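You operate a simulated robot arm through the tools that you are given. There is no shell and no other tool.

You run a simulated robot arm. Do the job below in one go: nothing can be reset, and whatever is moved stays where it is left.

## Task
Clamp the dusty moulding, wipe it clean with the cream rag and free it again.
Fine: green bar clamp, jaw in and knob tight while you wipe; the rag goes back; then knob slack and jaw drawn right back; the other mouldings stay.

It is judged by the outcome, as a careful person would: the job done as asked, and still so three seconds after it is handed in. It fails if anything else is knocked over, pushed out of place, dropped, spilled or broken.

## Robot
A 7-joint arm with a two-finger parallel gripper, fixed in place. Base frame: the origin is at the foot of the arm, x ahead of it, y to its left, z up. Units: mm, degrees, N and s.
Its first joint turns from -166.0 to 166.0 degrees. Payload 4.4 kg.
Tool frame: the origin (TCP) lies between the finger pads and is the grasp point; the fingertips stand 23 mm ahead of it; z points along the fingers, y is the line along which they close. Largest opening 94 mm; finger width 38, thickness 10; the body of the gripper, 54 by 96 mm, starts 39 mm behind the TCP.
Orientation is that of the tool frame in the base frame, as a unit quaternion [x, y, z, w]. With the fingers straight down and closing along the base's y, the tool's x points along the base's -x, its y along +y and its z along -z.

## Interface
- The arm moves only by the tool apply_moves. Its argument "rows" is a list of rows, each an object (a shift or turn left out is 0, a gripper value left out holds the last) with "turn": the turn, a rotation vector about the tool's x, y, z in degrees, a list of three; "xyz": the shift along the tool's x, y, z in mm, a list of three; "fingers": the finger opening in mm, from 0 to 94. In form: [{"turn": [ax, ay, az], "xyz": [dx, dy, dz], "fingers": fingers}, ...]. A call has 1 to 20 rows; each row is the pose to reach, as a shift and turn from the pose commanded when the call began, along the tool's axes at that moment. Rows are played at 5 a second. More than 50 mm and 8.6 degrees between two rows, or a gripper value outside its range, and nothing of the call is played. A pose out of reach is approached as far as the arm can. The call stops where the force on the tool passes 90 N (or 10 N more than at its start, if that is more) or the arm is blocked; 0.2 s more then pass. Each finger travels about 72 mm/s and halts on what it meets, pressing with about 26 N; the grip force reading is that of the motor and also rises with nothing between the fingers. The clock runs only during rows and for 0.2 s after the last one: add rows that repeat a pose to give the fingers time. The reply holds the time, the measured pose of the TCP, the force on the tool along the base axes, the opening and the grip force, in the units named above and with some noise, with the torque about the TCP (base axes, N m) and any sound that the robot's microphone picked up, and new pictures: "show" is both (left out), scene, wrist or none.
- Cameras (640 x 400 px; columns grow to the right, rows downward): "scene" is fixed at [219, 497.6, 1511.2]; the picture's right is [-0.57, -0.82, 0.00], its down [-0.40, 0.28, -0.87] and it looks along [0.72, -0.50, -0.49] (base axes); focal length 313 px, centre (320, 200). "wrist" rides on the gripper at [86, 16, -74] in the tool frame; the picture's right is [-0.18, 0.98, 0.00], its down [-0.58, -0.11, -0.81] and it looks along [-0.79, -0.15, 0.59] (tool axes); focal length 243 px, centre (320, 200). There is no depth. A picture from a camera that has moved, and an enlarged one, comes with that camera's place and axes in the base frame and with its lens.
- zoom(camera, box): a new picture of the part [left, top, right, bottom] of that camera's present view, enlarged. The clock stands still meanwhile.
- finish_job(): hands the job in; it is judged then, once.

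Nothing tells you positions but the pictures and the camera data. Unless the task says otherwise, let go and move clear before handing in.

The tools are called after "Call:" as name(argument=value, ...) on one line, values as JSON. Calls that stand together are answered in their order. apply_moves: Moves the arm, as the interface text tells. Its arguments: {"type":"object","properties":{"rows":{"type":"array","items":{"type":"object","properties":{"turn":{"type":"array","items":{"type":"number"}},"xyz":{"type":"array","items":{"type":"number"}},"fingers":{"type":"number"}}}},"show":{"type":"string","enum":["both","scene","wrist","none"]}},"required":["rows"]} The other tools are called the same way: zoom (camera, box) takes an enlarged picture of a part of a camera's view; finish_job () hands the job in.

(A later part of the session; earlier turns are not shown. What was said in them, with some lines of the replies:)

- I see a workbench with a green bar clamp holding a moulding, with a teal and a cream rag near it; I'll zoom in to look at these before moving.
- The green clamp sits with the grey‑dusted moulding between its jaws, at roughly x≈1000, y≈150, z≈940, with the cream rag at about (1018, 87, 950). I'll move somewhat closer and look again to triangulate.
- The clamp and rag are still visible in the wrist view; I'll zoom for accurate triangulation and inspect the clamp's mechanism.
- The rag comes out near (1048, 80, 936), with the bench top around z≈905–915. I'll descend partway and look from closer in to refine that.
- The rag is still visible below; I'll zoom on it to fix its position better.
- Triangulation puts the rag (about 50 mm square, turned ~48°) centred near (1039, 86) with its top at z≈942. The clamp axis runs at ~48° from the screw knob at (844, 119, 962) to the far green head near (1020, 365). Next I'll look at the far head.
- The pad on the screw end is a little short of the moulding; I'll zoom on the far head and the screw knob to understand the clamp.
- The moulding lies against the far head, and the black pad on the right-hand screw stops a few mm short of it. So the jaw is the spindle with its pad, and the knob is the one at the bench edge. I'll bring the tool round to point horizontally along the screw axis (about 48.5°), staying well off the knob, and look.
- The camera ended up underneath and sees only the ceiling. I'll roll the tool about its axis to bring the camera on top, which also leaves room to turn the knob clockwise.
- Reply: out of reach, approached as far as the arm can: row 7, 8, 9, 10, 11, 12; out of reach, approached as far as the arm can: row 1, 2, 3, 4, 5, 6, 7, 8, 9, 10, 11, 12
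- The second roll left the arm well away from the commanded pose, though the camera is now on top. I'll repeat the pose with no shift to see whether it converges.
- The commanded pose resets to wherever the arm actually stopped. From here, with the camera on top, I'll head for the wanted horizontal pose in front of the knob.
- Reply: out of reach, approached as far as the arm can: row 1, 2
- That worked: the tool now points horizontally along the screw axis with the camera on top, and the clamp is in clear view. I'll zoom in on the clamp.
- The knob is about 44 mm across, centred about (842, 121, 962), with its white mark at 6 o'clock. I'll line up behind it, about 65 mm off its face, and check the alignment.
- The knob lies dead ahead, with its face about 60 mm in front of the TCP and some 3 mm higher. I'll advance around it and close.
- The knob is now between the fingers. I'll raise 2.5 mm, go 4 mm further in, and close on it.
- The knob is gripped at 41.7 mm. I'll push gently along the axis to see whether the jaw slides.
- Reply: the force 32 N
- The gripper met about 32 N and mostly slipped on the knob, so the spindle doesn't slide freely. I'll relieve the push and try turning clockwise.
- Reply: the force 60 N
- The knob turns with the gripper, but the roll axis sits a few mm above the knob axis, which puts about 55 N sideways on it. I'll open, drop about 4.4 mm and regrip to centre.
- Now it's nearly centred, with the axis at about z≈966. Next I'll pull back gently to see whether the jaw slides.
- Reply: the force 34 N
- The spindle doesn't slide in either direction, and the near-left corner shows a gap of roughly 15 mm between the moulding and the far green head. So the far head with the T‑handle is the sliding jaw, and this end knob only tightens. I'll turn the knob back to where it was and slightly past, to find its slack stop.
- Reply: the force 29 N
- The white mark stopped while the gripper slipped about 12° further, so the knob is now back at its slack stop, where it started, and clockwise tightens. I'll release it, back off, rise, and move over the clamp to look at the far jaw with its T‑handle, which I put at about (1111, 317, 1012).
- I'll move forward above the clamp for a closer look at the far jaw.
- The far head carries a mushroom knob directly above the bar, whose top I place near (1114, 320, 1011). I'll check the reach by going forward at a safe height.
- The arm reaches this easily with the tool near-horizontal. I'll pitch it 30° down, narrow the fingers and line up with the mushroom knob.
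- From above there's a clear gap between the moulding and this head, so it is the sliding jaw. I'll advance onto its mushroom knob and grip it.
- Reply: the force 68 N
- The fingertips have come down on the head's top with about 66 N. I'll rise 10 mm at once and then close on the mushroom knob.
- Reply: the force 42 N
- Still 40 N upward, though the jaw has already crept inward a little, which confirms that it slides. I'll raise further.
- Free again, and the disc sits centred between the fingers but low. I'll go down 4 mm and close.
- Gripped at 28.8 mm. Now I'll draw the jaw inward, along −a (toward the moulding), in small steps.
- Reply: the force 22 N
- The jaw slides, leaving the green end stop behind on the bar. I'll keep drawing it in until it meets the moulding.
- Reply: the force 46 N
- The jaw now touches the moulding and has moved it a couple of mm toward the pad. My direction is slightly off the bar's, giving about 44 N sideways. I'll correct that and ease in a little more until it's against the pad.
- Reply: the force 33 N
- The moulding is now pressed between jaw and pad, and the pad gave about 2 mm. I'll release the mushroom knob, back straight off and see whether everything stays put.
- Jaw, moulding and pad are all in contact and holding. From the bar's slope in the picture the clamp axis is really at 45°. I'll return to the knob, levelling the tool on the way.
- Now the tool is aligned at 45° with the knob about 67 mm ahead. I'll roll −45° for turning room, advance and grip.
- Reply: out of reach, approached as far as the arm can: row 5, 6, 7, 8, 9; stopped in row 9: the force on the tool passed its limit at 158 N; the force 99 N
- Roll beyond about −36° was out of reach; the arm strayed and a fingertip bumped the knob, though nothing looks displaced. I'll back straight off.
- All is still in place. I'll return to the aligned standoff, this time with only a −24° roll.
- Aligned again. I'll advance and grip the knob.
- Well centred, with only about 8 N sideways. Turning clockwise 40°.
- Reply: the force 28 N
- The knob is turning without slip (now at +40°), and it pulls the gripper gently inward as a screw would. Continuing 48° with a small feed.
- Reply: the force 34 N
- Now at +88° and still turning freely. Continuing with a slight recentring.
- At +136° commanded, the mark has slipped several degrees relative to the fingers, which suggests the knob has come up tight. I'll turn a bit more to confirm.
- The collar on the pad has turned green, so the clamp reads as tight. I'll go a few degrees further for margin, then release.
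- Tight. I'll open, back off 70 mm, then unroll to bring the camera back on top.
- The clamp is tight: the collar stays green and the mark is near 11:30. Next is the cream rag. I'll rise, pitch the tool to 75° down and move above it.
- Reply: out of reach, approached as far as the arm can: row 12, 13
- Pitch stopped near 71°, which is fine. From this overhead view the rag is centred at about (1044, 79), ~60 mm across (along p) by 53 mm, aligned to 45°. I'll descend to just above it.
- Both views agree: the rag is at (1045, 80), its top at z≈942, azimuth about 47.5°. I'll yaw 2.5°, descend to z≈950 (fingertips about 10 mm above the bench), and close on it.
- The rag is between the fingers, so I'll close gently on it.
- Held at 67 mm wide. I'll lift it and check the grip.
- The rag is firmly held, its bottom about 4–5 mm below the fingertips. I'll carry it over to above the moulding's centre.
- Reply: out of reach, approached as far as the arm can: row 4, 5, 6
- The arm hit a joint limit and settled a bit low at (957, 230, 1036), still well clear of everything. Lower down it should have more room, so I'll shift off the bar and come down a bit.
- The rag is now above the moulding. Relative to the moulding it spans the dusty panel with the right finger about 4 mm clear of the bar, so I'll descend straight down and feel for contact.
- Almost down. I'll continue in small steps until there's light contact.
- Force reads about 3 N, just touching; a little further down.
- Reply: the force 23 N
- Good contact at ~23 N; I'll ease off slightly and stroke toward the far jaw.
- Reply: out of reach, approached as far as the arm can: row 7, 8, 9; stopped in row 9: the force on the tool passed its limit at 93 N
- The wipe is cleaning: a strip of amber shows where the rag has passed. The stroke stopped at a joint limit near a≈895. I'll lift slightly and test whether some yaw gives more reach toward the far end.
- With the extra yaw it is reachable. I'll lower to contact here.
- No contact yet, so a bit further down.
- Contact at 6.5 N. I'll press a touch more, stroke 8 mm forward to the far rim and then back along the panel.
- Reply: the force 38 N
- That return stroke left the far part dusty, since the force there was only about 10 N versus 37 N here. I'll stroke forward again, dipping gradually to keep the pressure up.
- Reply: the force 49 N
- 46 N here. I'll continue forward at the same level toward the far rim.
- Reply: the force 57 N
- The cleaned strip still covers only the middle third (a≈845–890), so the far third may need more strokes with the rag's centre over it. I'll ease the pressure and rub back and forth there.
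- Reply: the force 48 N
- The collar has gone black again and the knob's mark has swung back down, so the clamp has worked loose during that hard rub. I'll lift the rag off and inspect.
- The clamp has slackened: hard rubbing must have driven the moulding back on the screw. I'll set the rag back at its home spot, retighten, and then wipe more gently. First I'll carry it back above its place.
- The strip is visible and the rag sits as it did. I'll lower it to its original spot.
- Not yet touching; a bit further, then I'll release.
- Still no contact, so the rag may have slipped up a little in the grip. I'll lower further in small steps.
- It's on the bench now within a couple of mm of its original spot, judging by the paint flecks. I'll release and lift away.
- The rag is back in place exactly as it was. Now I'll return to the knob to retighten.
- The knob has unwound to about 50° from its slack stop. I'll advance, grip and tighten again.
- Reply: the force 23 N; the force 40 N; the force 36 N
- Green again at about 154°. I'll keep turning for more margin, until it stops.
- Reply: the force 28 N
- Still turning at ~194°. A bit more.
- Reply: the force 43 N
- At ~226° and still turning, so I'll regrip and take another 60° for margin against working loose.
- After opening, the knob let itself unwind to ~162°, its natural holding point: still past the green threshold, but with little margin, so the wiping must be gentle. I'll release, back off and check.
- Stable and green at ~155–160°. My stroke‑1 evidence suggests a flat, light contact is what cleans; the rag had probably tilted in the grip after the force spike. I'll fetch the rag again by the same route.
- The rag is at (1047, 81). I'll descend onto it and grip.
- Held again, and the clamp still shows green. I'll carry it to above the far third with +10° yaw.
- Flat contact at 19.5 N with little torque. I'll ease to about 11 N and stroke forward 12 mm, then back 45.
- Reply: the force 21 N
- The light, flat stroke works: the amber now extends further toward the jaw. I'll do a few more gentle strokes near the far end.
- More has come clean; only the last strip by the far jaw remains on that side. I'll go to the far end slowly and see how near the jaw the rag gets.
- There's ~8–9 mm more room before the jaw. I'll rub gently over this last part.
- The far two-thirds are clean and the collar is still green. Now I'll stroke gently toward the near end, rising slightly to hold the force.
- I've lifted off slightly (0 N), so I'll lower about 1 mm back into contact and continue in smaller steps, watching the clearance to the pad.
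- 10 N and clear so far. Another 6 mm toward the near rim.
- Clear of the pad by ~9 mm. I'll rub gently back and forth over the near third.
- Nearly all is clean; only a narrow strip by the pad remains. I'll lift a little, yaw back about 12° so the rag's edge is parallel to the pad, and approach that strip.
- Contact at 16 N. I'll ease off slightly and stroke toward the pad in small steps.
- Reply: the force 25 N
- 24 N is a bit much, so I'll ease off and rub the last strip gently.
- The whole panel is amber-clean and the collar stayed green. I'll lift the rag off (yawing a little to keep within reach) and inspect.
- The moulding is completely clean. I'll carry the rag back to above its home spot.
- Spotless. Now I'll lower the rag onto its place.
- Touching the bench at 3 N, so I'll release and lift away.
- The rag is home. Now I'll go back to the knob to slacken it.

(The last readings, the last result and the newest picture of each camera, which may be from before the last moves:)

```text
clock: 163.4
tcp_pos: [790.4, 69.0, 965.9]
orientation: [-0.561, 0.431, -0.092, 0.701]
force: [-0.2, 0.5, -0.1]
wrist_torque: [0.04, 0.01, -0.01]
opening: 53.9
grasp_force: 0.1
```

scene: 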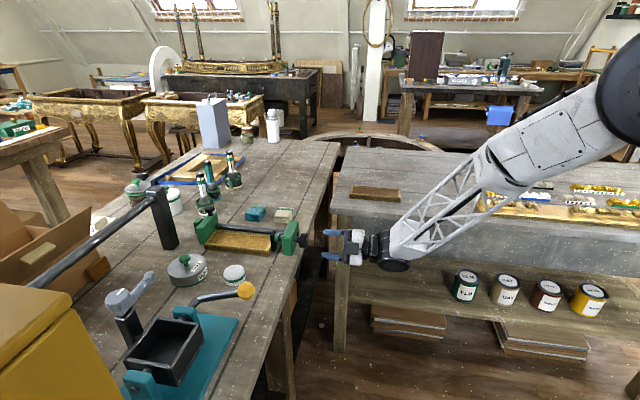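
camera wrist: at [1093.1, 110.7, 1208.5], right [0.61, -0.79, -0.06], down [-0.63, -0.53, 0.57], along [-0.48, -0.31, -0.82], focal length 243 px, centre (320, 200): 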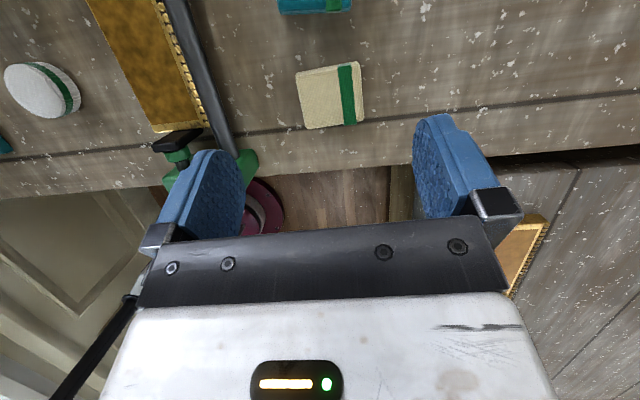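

Call:
apply_moves(rows=[{"xyz": [-1.1, -0.5, 25]}, {"xyz": [-1.1, -0.5, 50]}, {"xyz": [-1.1, -0.5, 68]}, {"xyz": [-1.1, -0.5, 68], "fingers": 30}, {"xyz": [-1.1, -0.5, 68], "fingers": 30}, {"xyz": [-1.1, -0.5, 68], "fingers": 30}], show="none")

Call:
zoom(camera="wrist", box=[220, 60, 440, 220])

Call:
zoom(camera="scene", box=[250, 200, 350, 262])

```text
clock: 164.8
tcp_pos: [838.9, 117.8, 969.0]
orientation: [-0.56, 0.431, -0.093, 0.701]
force: [3.6, -9.3, 6.0]
wrist_torque: [0.1, -0.17, -0.47]
opening: 40.6
grasp_force: 44.7
```

```text
2.50 times, centred on (330, 140) of wrist
camera zoom: at [832.1, 16.7, 911.0], right [-0.46, 0.46, -0.76], down [-0.89, -0.25, 0.38], along [-0.01, 0.85, 0.52], focal length 606 px, centre (295, 350)
```

zoom: 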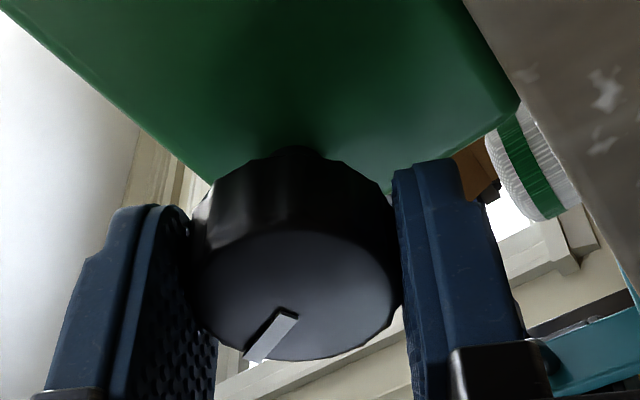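

```text
6.40 times, centred on (300, 231) of scene
camera zoom: at [219.0, 497.6, 1511.2], right [-0.57, -0.82, 0.0], down [-0.4, 0.28, -0.87], along [0.72, -0.5, -0.49], focal length 2003 px, centre (448, 2)
```

zoom: 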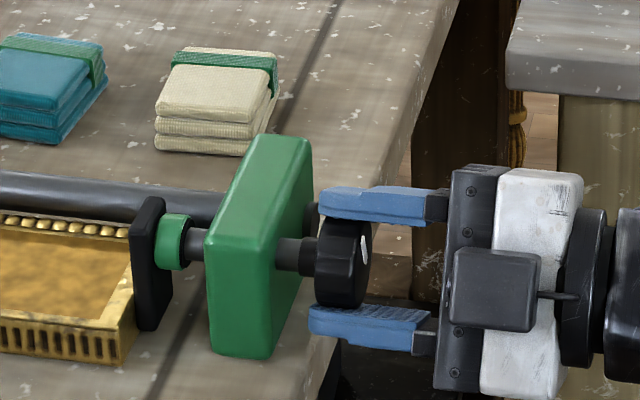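

Gripped. Now I'll turn anticlockwise, 72° first.

Call:
apply_moves(rows=[{"turn": [0, 0, -8]}, {"xyz": [0, 0, -0.2], "turn": [0, 0, -16]}, {"xyz": [0, 0, -0.3], "turn": [0, 0, -24]}, {"xyz": [0, 0, -0.4], "turn": [0, 0, -32]}, {"xyz": [0, 0, -0.5], "turn": [0, 0, -40]}, {"xyz": [0, 0, -0.7], "turn": [0, 0, -48]}, {"xyz": [0, 0, -0.8], "turn": [0, 0, -56]}, {"xyz": [0, 0, -0.9], "turn": [0, 0, -64]}, {"xyz": [0, 0, -1], "turn": [0, 0, -72]}, {"xyz": [0, 0, -1], "turn": [0, 0, -72]}], show="none")

Call:
zoom(camera="wrist", box=[220, 60, 440, 220])

Call:
zoom(camera="scene", box=[250, 200, 350, 262])

```text
clock: 167.0
tcp_pos: [836.6, 117.0, 966.6]
orientation: [0.707, -0.017, 0.488, -0.512]
force: [-10.6, -17.4, 14.0]
wrist_torque: [0.09, -0.14, -0.11]
opening: 40.3
grasp_force: 44.4
```

```text
2.50 times, centred on (330, 140) of wrist
camera zoom: at [836.3, 10.9, 1013.1], right [0.37, -0.37, -0.85], down [-0.93, -0.21, -0.31], along [-0.07, 0.9, -0.42], focal length 606 px, centre (295, 350)
```

zoom: 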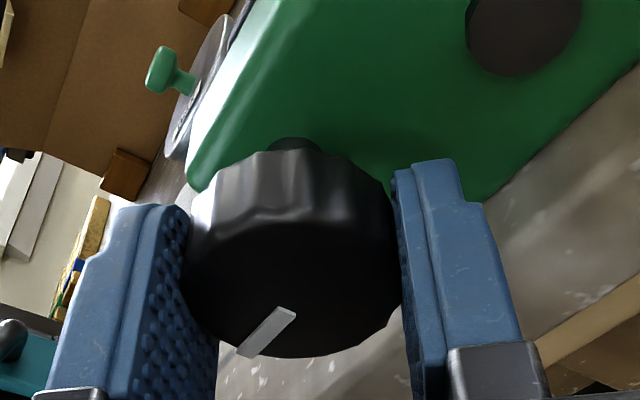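

```text
6.40 times, centred on (300, 231) of scene
camera zoom: at [219.0, 497.6, 1511.2], right [-0.57, -0.82, 0.0], down [-0.4, 0.28, -0.87], along [0.72, -0.5, -0.49], focal length 2003 px, centre (448, 2)
```

zoom: 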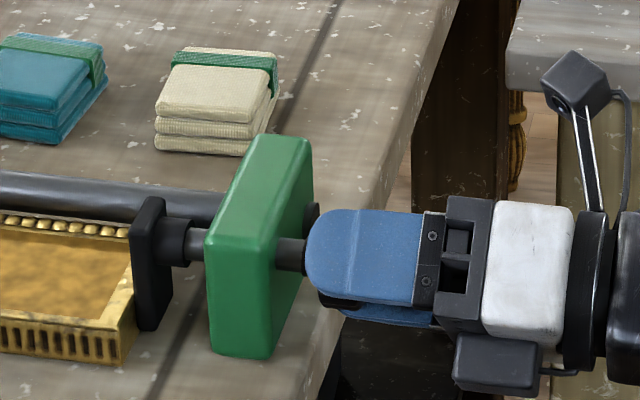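

The collar is black, so it has slackened. Continuing toward the slack stop.

Call:
apply_moves(rows=[{"xyz": [0, 0, -0.6], "turn": [0, 0, -8]}, {"xyz": [0, 0, -0.7], "turn": [0, 0, -16]}, {"xyz": [0, 0, -0.8], "turn": [0, 0, -24]}, {"xyz": [0, 0, -0.9], "turn": [0, 0, -32]}, {"xyz": [0, 0, -1], "turn": [0, 0, -40]}, {"xyz": [0, 0, -1.1], "turn": [0, 0, -48]}, {"xyz": [0, 0, -1.2], "turn": [0, 0, -56]}, {"xyz": [0, 0, -1.3], "turn": [0, 0, -64]}, {"xyz": [0, 0, -1.3], "turn": [0, 0, -72]}, {"xyz": [0, 0, -1.3], "turn": [0, 0, -76]}, {"xyz": [0, 0, -1.3], "turn": [0, 0, -76]}], show="none")

Call:
zoom(camera="wrist", box=[220, 60, 440, 220])

Call:
zoom(camera="scene", box=[250, 200, 350, 262])

```text
clock: 169.4
tcp_pos: [837.1, 115.8, 968.7]
orientation: [0.568, 0.421, 0.699, -0.103]
force: [28.6, -45.5, 7.7]
wrist_torque: [-0.09, 0.06, -0.55]
opening: 40.3
grasp_force: 44.6
```

```text
2.50 times, centred on (330, 140) of wrist
camera zoom: at [764.3, 81.4, 1052.3], right [0.67, -0.67, 0.3], down [-0.44, -0.7, -0.56], along [0.59, 0.25, -0.77], focal length 606 px, centre (295, 350)
```

zoom: 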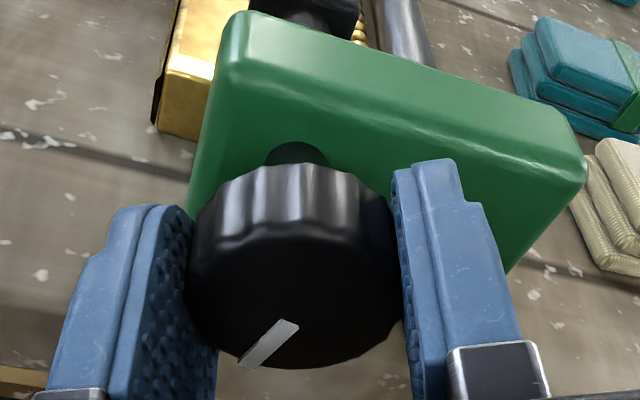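

```text
6.40 times, centred on (300, 231) of scene
camera zoom: at [219.0, 497.6, 1511.2], right [-0.57, -0.82, 0.0], down [-0.4, 0.28, -0.87], along [0.72, -0.5, -0.49], focal length 2003 px, centre (448, 2)
```

zoom: 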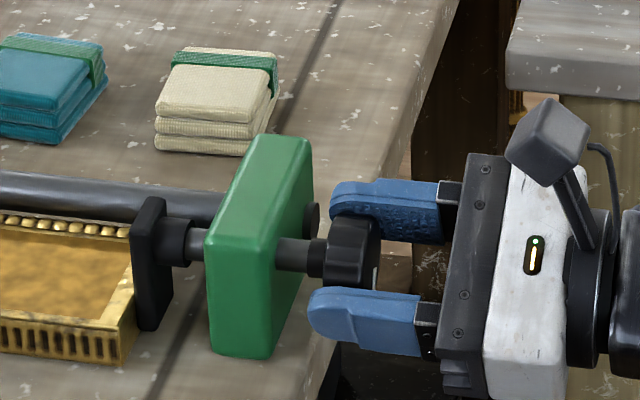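

The knob is ~15° short of its slack stop. I'll regrip and finish that.

Call:
apply_moves(rows=[{"fingers": 48}, {"fingers": 53}, {"xyz": [-0.5, 0.5, 0], "turn": [0, 0, 8]}, {"xyz": [-0.5, 0.5, 0], "turn": [0, 0, 16]}, {"xyz": [-0.5, 0.5, 0], "turn": [0, 0, 24]}, {"xyz": [-0.5, 0.5, 0], "turn": [0, 0, 32]}, {"xyz": [-0.5, 0.5, 0], "turn": [0, 0, 36]}, {"xyz": [-0.5, 0.5, 0], "turn": [0, 0, 36], "fingers": 30}, {"xyz": [-0.5, 0.5, 0], "turn": [0, 0, 36], "fingers": 30}, {"xyz": [-0.5, 0.5, 0], "turn": [0, 0, 36], "fingers": 30}], show="none")

Call:
zoom(camera="wrist", box=[220, 60, 440, 220])

```text
clock: 171.6
tcp_pos: [835.3, 115.1, 967.4]
orientation: [0.671, 0.225, 0.633, -0.315]
force: [5.7, -4.4, 1.4]
wrist_torque: [0.06, -0.03, 0.27]
opening: 40.9
grasp_force: 44.9
```

```text
2.50 times, centred on (330, 140) of wrist
camera zoom: at [803.0, 42.7, 1050.6], right [0.67, -0.67, -0.32], down [-0.7, -0.44, -0.56], along [0.24, 0.6, -0.77], focal length 606 px, centre (295, 350)
```

zoom: 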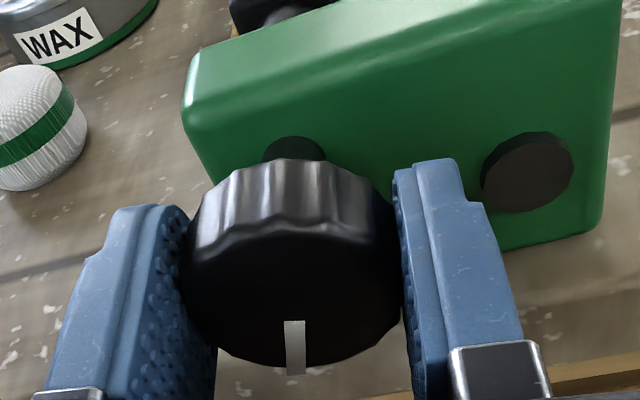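

Call:
apply_moves(rows=[{"turn": [0, 0, -8]}, {"turn": [0, 0, -16]}, {"turn": [0, 0, -24]}, {"turn": [0, 0, -32]}, {"turn": [0, 0, -36]}, {"turn": [0, 0, -36]}], show="none")

Call:
zoom(camera="wrist", box=[220, 60, 440, 220])

```text
clock: 173.0
tcp_pos: [837.7, 114.6, 967.0]
orientation: [0.568, 0.422, 0.699, -0.103]
force: [19.2, -24.9, 7.7]
wrist_torque: [0.46, 0.48, 0.09]
opening: 41.4
grasp_force: 45.3
```

```text
2.50 times, centred on (330, 140) of wrist
camera zoom: at [764.8, 81.0, 1051.4], right [0.67, -0.67, 0.3], down [-0.44, -0.7, -0.56], along [0.59, 0.25, -0.77], focal length 606 px, centre (295, 350)
```

zoom: 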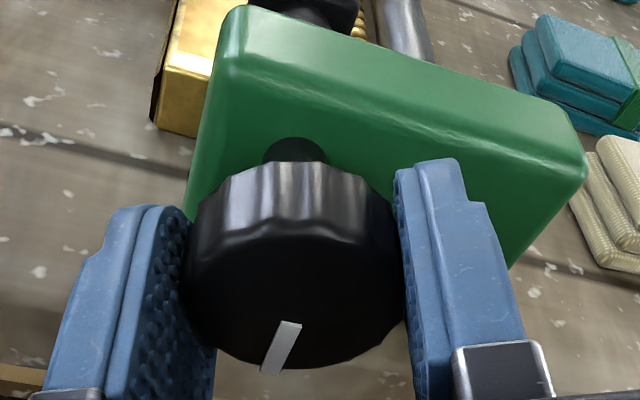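

The torque has risen to ~0.66 N m with the mark at its original angle, so it's at the slack stop. I'll release, back off and unroll.

Call:
apply_moves(rows=[{"fingers": 50}, {"fingers": 56}, {"fingers": 56}, {"xyz": [0, 0, -35]}, {"xyz": [0, 0, -70]}, {"xyz": [0, 0, -70], "turn": [0, 0, 8]}, {"xyz": [0, 0, -70], "turn": [0, 0, 16]}, {"xyz": [0, 0, -70], "turn": [0, 0, 24]}, {"xyz": [0, 0, -70], "turn": [0, 0, 28]}, {"xyz": [0, 0, -70], "turn": [0, 0, 28]}])

Call:
zoom(camera="wrist", box=[220, 60, 440, 200])

Call:
zoom(camera="scene", box=[190, 190, 330, 277])

```text
clock: 175.2
tcp_pos: [786.3, 66.6, 967.5]
orientation: [0.653, 0.271, 0.653, -0.271]
force: [0.4, 0.3, 0.3]
wrist_torque: [-0.03, 0.0, 0.02]
opening: 55.8
grasp_force: 0.1
camera wrist: at [745.1, 2.2, 1053.4], right [0.69, -0.7, -0.18], down [-0.65, -0.49, -0.58], along [0.31, 0.52, -0.79], focal length 243 px, centre (320, 200)
```

scene: 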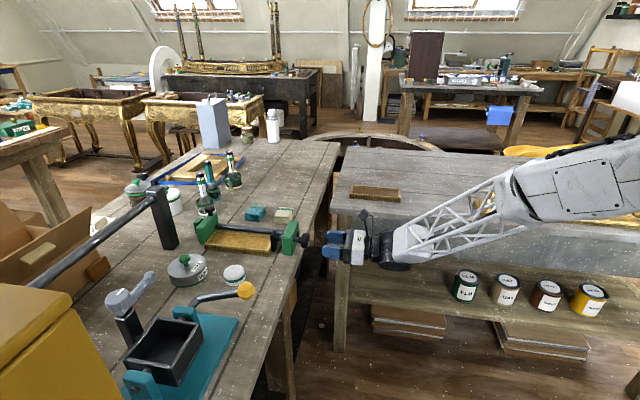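
wrist: 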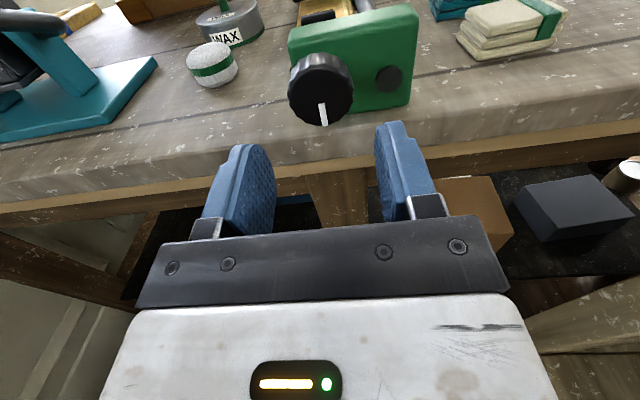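

```text
2.86 times, centred on (330, 130) of wrist
camera zoom: at [745.1, 2.2, 1053.4], right [0.69, -0.7, -0.18], down [-0.65, -0.49, -0.58], along [0.31, 0.52, -0.79], focal length 693 px, centre (291, 400)
```

zoom: 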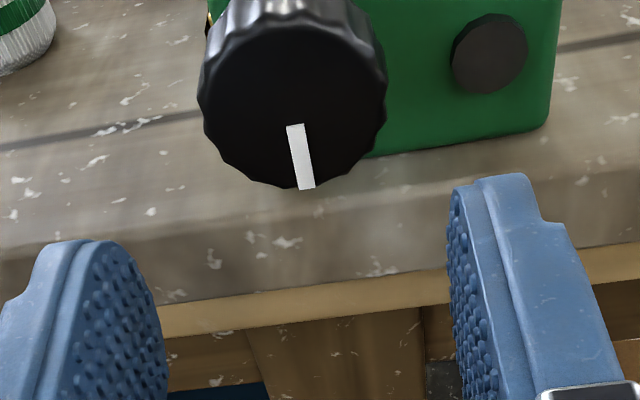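

```text
4.57 times, centred on (260, 234) of scene
camera zoom: at [219.0, 497.6, 1511.2], right [-0.57, -0.82, 0.0], down [-0.4, 0.28, -0.87], along [0.72, -0.5, -0.49], focal length 1431 px, centre (594, 47)
```

zoom: 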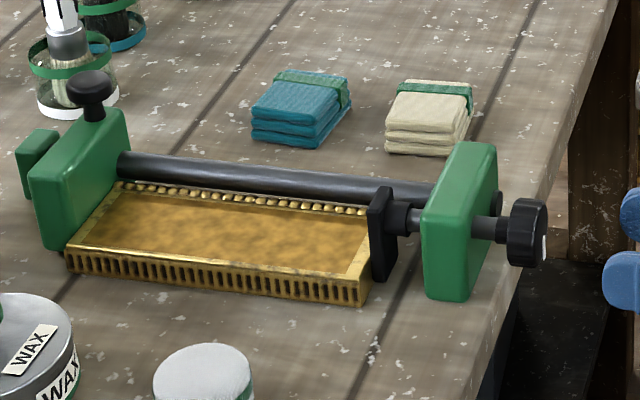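

The knob is slack with its mark at the original spot. Next I'll go back over the clamp to the far jaw's mushroom knob, pitched 30° down, to draw the jaw back.

Call:
apply_moves(rows=[{"xyz": [45, 0, 0]}, {"xyz": [90, 0, 0]}, {"xyz": [132.5, 0, 0]}, {"xyz": [132.5, 6.6, 42.6]}, {"xyz": [132.5, 13.2, 85.1]}, {"xyz": [132.5, 19.8, 127.7]}, {"xyz": [132.5, 26.4, 170.2]}, {"xyz": [132.5, 33, 212.8], "turn": [0, -7.5, 0]}, {"xyz": [132.5, 39.5, 255.4], "turn": [0, -15, 0]}, {"xyz": [132.5, 46, 298], "turn": [0, -22.5, 0]}, {"xyz": [132.5, 52.7, 340.5], "turn": [0, -30, 0], "fingers": 60}, {"xyz": [132.5, 52.7, 340.5], "turn": [0, -30, 0], "fingers": 60}])

Call:
zoom(camera="wrist", box=[220, 80, 420, 230])

```text
clock: 177.8
tcp_pos: [1065.4, 270.3, 1098.9]
orientation: [0.8, 0.332, 0.462, -0.191]
force: [-0.3, 0.1, -0.4]
wrist_torque: [-0.03, 0.02, 0.01]
opening: 59.9
grasp_force: 0.0
camera wrist: at [1061.7, 243.9, 1210.7], right [0.63, -0.76, -0.16], down [-0.78, -0.62, -0.1], along [-0.02, 0.18, -0.98], focal length 243 px, centre (320, 200)
```

scene: 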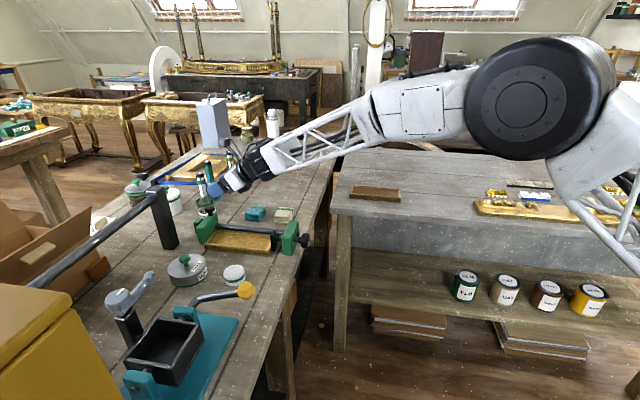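
wrist: 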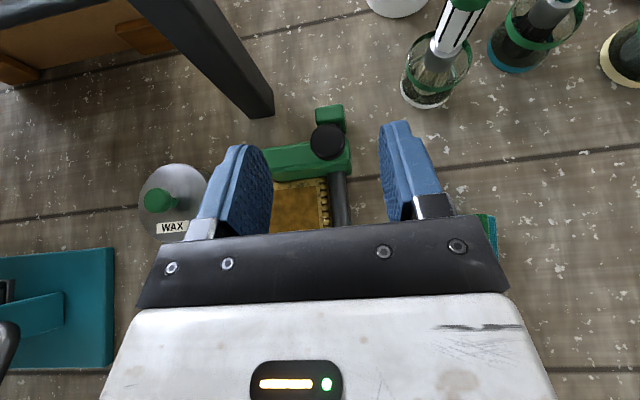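

```text
2.67 times, centred on (320, 155) of wrist
camera zoom: at [1061.7, 243.9, 1210.7], right [0.63, -0.76, -0.16], down [-0.78, -0.62, -0.1], along [-0.02, 0.18, -0.98], focal length 647 px, centre (320, 320)
```

zoom: 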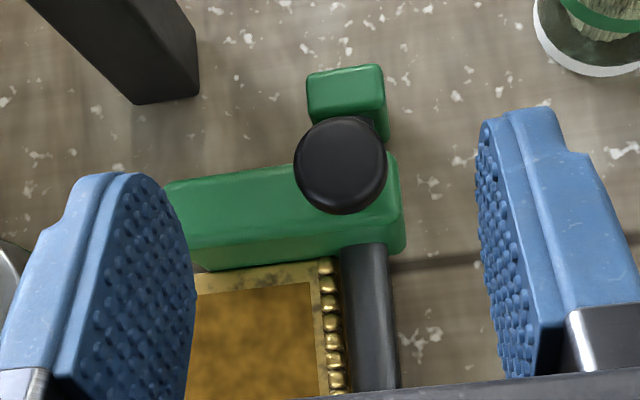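

The mushroom knob is at (1101, 308). I'll come down on it along the tool axis and grip it.

Call:
apply_moves(rows=[{"xyz": [-22, -1, 12]}, {"xyz": [-42, -1.9, 25]}, {"xyz": [-42, -1.9, 45]}, {"xyz": [-42, -1.9, 65]}, {"xyz": [-42, -1.9, 82]}, {"xyz": [-42, -1.9, 82]}], show="none")

Call:
zoom(camera="wrist", box=[220, 80, 420, 230])

Call:
zoom(camera="scene", box=[175, 185, 275, 247])

```text
clock: 179.2
tcp_pos: [1098.8, 307.0, 1021.1]
orientation: [0.8, 0.331, 0.462, -0.19]
force: [0.3, 0.1, -0.2]
wrist_torque: [0.01, -0.04, 0.01]
opening: 60.0
grasp_force: 0.1
```

```text
2.67 times, centred on (320, 155) of wrist
camera zoom: at [1094.8, 280.3, 1133.3], right [0.63, -0.76, -0.16], down [-0.78, -0.62, -0.1], along [-0.02, 0.18, -0.98], focal length 647 px, centre (320, 320)
```

zoom: 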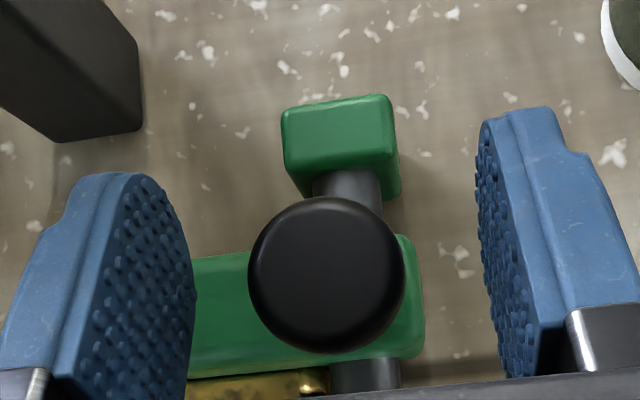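

```text
6.40 times, centred on (225, 216) of scene
camera zoom: at [219.0, 497.6, 1511.2], right [-0.57, -0.82, 0.0], down [-0.4, 0.28, -0.87], along [0.72, -0.5, -0.49], focal length 2003 px, centre (928, 98)
```

zoom: 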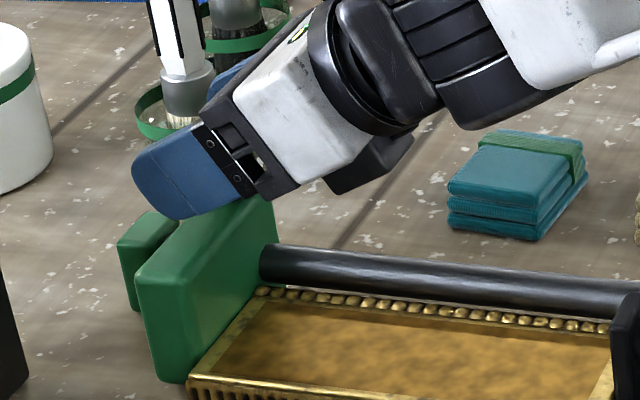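

Well placed. I'll close and slide the jaw outward along +a.

Call:
apply_moves(rows=[{"fingers": 40}, {"fingers": 20}, {"fingers": 20}, {"fingers": 20}, {"xyz": [1.25, 0, 2.2]}, {"xyz": [2.5, 0, 4.3]}, {"xyz": [3.75, 0, 6.5]}, {"xyz": [5, 0, 8.7]}, {"xyz": [5, 0, 8.7]}], show="none")

Call:
zoom(camera="scene", box=[175, 195, 275, 257])

Call:
zoom(camera="wrist", box=[220, 80, 420, 230])

```text
clock: 181.2
tcp_pos: [1105.3, 313.9, 1020.9]
orientation: [0.8, 0.332, 0.462, -0.191]
force: [-3.3, 4.6, -2.8]
wrist_torque: [0.08, -0.01, 0.02]
opening: 29.0
grasp_force: 45.3
```

```text
6.40 times, centred on (225, 226) of scene
camera zoom: at [219.0, 497.6, 1511.2], right [-0.57, -0.82, 0.0], down [-0.4, 0.28, -0.87], along [0.72, -0.5, -0.49], focal length 2003 px, centre (928, 34)
```

zoom: 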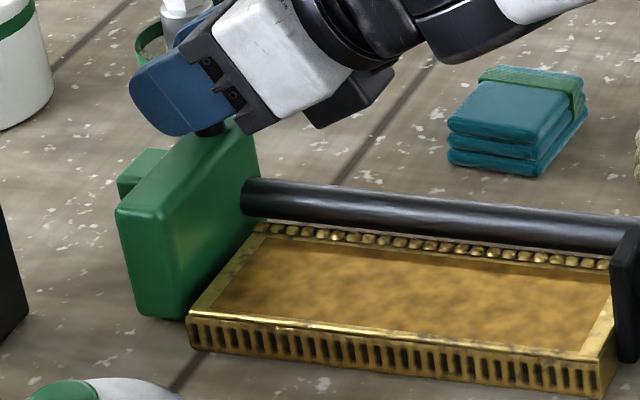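

```text
2.67 times, centred on (320, 155) of wrist
camera zoom: at [1101.7, 287.3, 1133.5], right [0.63, -0.76, -0.16], down [-0.78, -0.62, -0.1], along [-0.02, 0.18, -0.98], focal length 647 px, centre (320, 320)
```

zoom: 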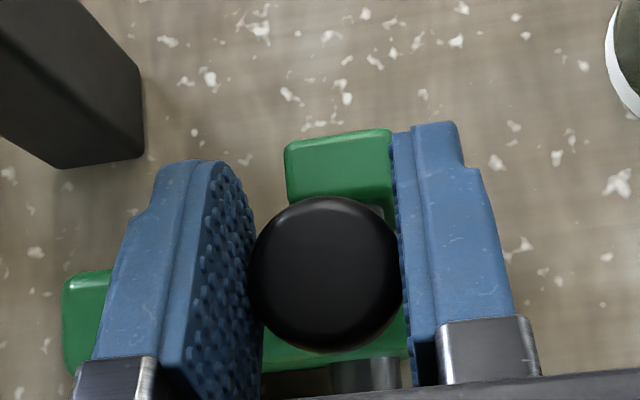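

The jaw is sliding back freely and there's a gap to the moulding. A few more mm to the end stop.

Call:
apply_moves(rows=[{"xyz": [1, 0, 1.73]}, {"xyz": [2, 0, 3.46]}, {"xyz": [3, 0, 5.2]}, {"xyz": [4, 0, 6.9]}, {"xyz": [4, 0, 6.9]}], show="none")

Call:
zoom(camera="wrist", box=[220, 80, 420, 230])

Call:
zoom(camera="scene", box=[175, 205, 275, 267])

```text
clock: 182.4
tcp_pos: [1111.6, 318.9, 1022.0]
orientation: [0.801, 0.332, 0.461, -0.19]
force: [-47.4, -7.4, 1.2]
wrist_torque: [-0.11, 0.68, 0.19]
opening: 29.5
grasp_force: 45.2
```

```text
2.67 times, centred on (320, 155) of wrist
camera zoom: at [1107.2, 292.7, 1133.7], right [0.63, -0.76, -0.16], down [-0.78, -0.62, -0.1], along [-0.02, 0.18, -0.98], focal length 647 px, centre (320, 320)
```

zoom: 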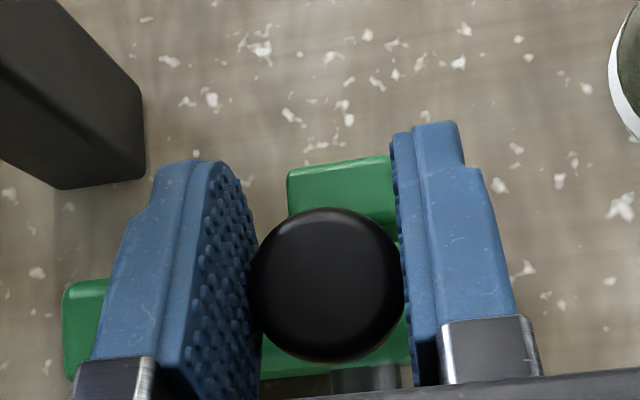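

```text
6.40 times, centred on (225, 236) of scene
camera zoom: at [219.0, 497.6, 1511.2], right [-0.57, -0.82, 0.0], down [-0.4, 0.28, -0.87], along [0.72, -0.5, -0.49], focal length 2003 px, centre (928, -30)
```

zoom: 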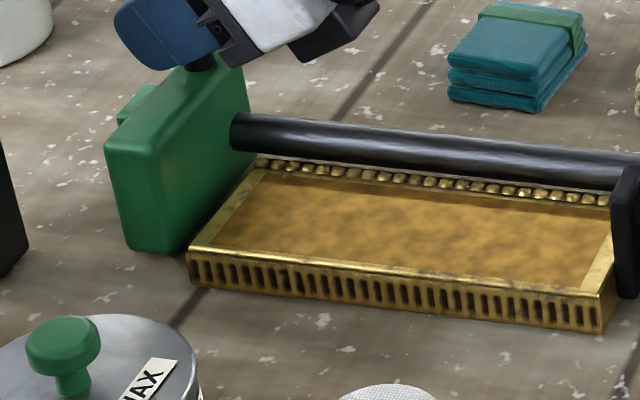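

The jaw is hard against its end stop (~40 N), at its original position. I'll open the fingers, lift straight up along the knob and retreat.

Call:
apply_moves(rows=[{"fingers": 45}, {"fingers": 60}, {"fingers": 60}, {"xyz": [20, 0, -11.5]}, {"xyz": [50, 0, -40]}, {"xyz": [80, 0, -75]}, {"xyz": [80, 0, -75]}])

Call:
zoom(camera="scene", box=[175, 205, 275, 267])

Call:
zoom(camera="scene", box=[250, 200, 350, 262])

Call:
zoom(camera="wrist", box=[220, 80, 420, 230])

```text
clock: 184.0
tcp_pos: [1094.5, 301.1, 1126.9]
orientation: [0.8, 0.332, 0.462, -0.19]
force: [0.7, 0.5, -0.7]
wrist_torque: [0.01, -0.04, 0.0]
opening: 59.9
grasp_force: 0.2
camera wrist: at [1090.4, 274.5, 1239.9], right [0.63, -0.76, -0.16], down [-0.78, -0.62, -0.1], along [-0.02, 0.18, -0.98], focal length 243 px, centre (320, 200)
```

scene: 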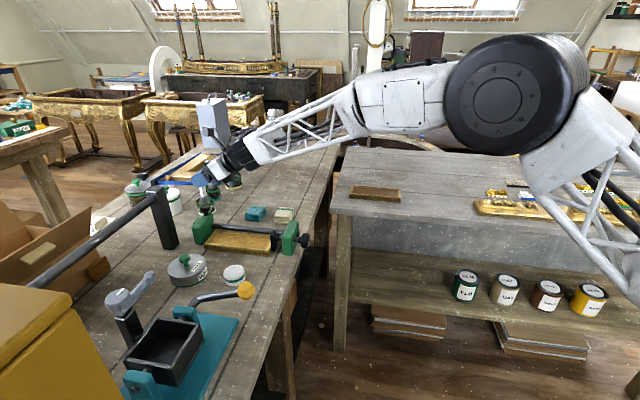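
wrist: 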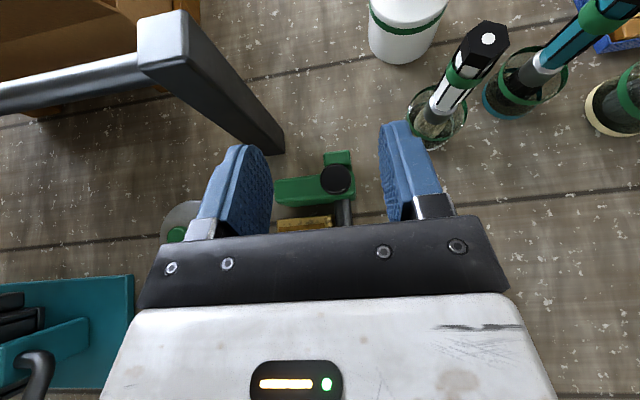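

```text
6.40 times, centred on (225, 236) of scene
camera zoom: at [219.0, 497.6, 1511.2], right [-0.57, -0.82, 0.0], down [-0.4, 0.28, -0.87], along [0.72, -0.5, -0.49], focal length 2003 px, centre (928, -30)
```

zoom: 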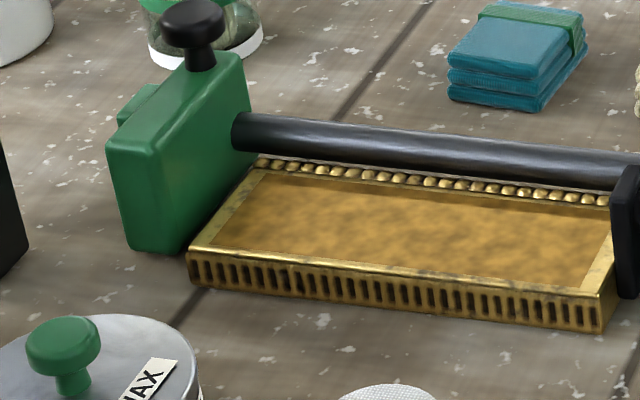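

```text
6.40 times, centred on (300, 231) of scene
camera zoom: at [219.0, 497.6, 1511.2], right [-0.57, -0.82, 0.0], down [-0.4, 0.28, -0.87], along [0.72, -0.5, -0.49], focal length 2003 px, centre (448, 2)
```

zoom: 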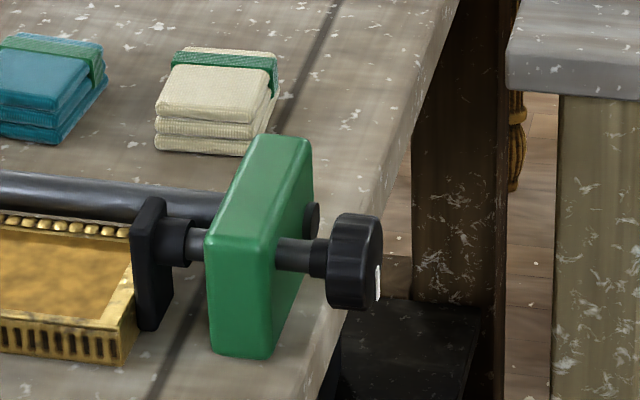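

```text
2.67 times, centred on (320, 155) of wrist
camera zoom: at [1090.4, 274.5, 1239.9], right [0.63, -0.76, -0.16], down [-0.78, -0.62, -0.1], along [-0.02, 0.18, -0.98], focal length 647 px, centre (320, 320)
```

zoom: 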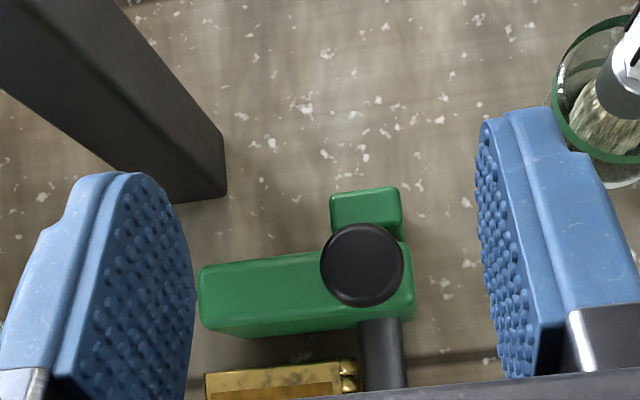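

All matches the start: jaw fully back against its stop, knob slack with its mark at 6 o'clock, rag in place, panel clean. I'll retreat well clear before handing in.

Call:
apply_moves(rows=[{"xyz": [5, 0, -42]}, {"xyz": [0, 0, -84]}, {"xyz": [-10, 0, -126]}, {"xyz": [-25, 0, -168]}, {"xyz": [-40, 0, -208]}, {"xyz": [-40, 0, -208]}])

Call:
zoom(camera="scene", box=[80, 140, 320, 290])

Call:
zoom(camera="scene", box=[320, 160, 640, 280])

```text
clock: 185.4
tcp_pos: [951.7, 160.2, 1197.0]
orientation: [0.801, 0.332, 0.461, -0.19]
force: [-0.1, -1.0, 0.2]
wrist_torque: [-0.01, 0.01, -0.01]
opening: 59.9
grasp_force: 0.1
camera wrist: at [947.8, 132.2, 1310.4], right [0.63, -0.76, -0.16], down [-0.78, -0.62, -0.1], along [-0.02, 0.19, -0.98], focal length 243 px, centre (320, 200)
```

scene: 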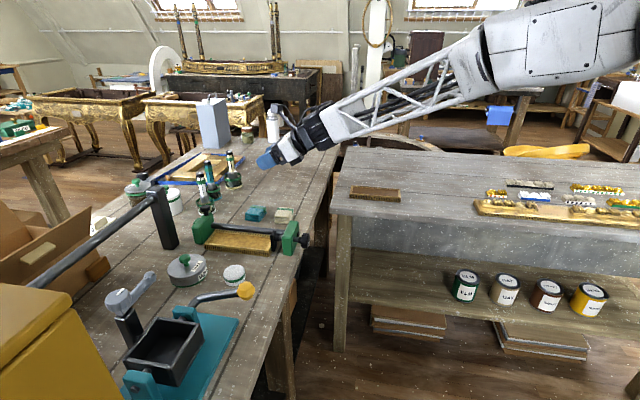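
wrist: 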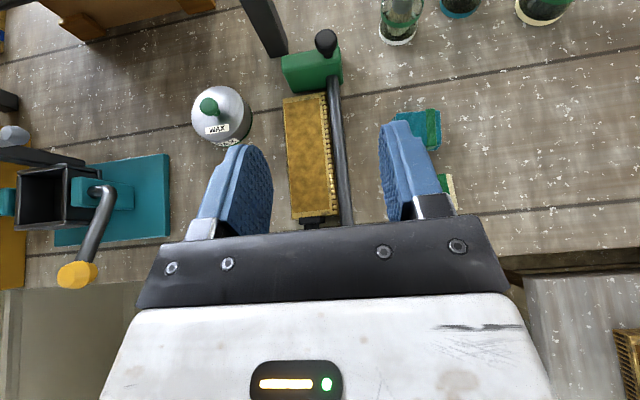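

```text
2.67 times, centred on (200, 215) of scene
camera zoom: at [219.0, 497.6, 1511.2], right [-0.57, -0.82, 0.0], down [-0.4, 0.28, -0.87], along [0.72, -0.5, -0.49], focal length 834 px, centre (640, 160)
```

zoom: 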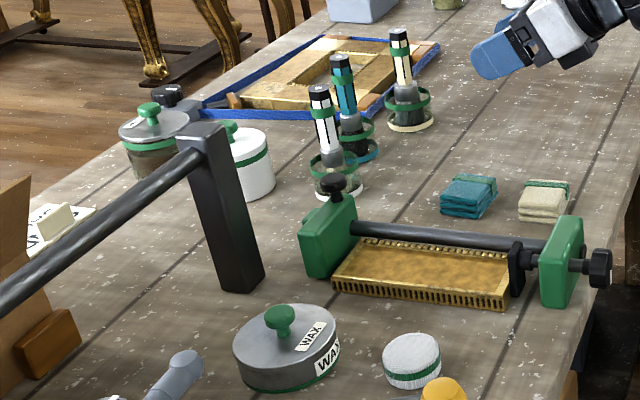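

```text
2.00 times, centred on (480, 220) of scene
camera zoom: at [219.0, 497.6, 1511.2], right [-0.57, -0.82, 0.0], down [-0.4, 0.28, -0.87], along [0.72, -0.5, -0.49], focal length 626 px, centre (0, 160)
```

zoom: 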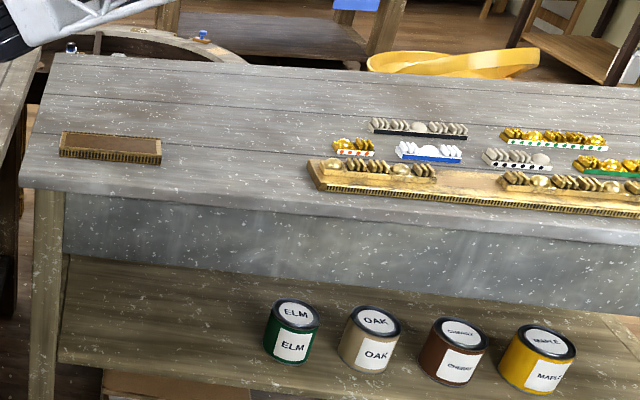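

Everything is in order: the moulding is clean and free, the jaw is fully back, the knob is slack and the cream rag is back in its place. The other mouldings and everything else look undisturbed and the arm is clear, so I'm handing in.

Call:
finish_job()

```text
The job is handed in.
```

The moulding is wiped clean and free again. The jaw is back against its end stop, the knob is slack and the cream rag is within a couple of mm of where it started. The other mouldings and everything else on the benches look undisturbed, and I moved the arm well clear before handing in.

- **Clamp loosened during the wipe:** I rubbed too hard at the far end and the knob turned back, so the clamp was not tight for part of that pass. I put the rag back, retightened the knob until the collar on the clamp screw turned green, and finished with light strokes. It stayed green after that; the middle strip had been cleaned earlier, also with the clamp tight.
- **Bump on the knob:** One fingertip struck the knob hard (158 N) when the arm ran out of reach. Nothing was displaced.
- **Moulding position:** The moulding sits about 3 mm nearer the screw pad than it did at the start, because the jaw pushed it there when I clamped it.
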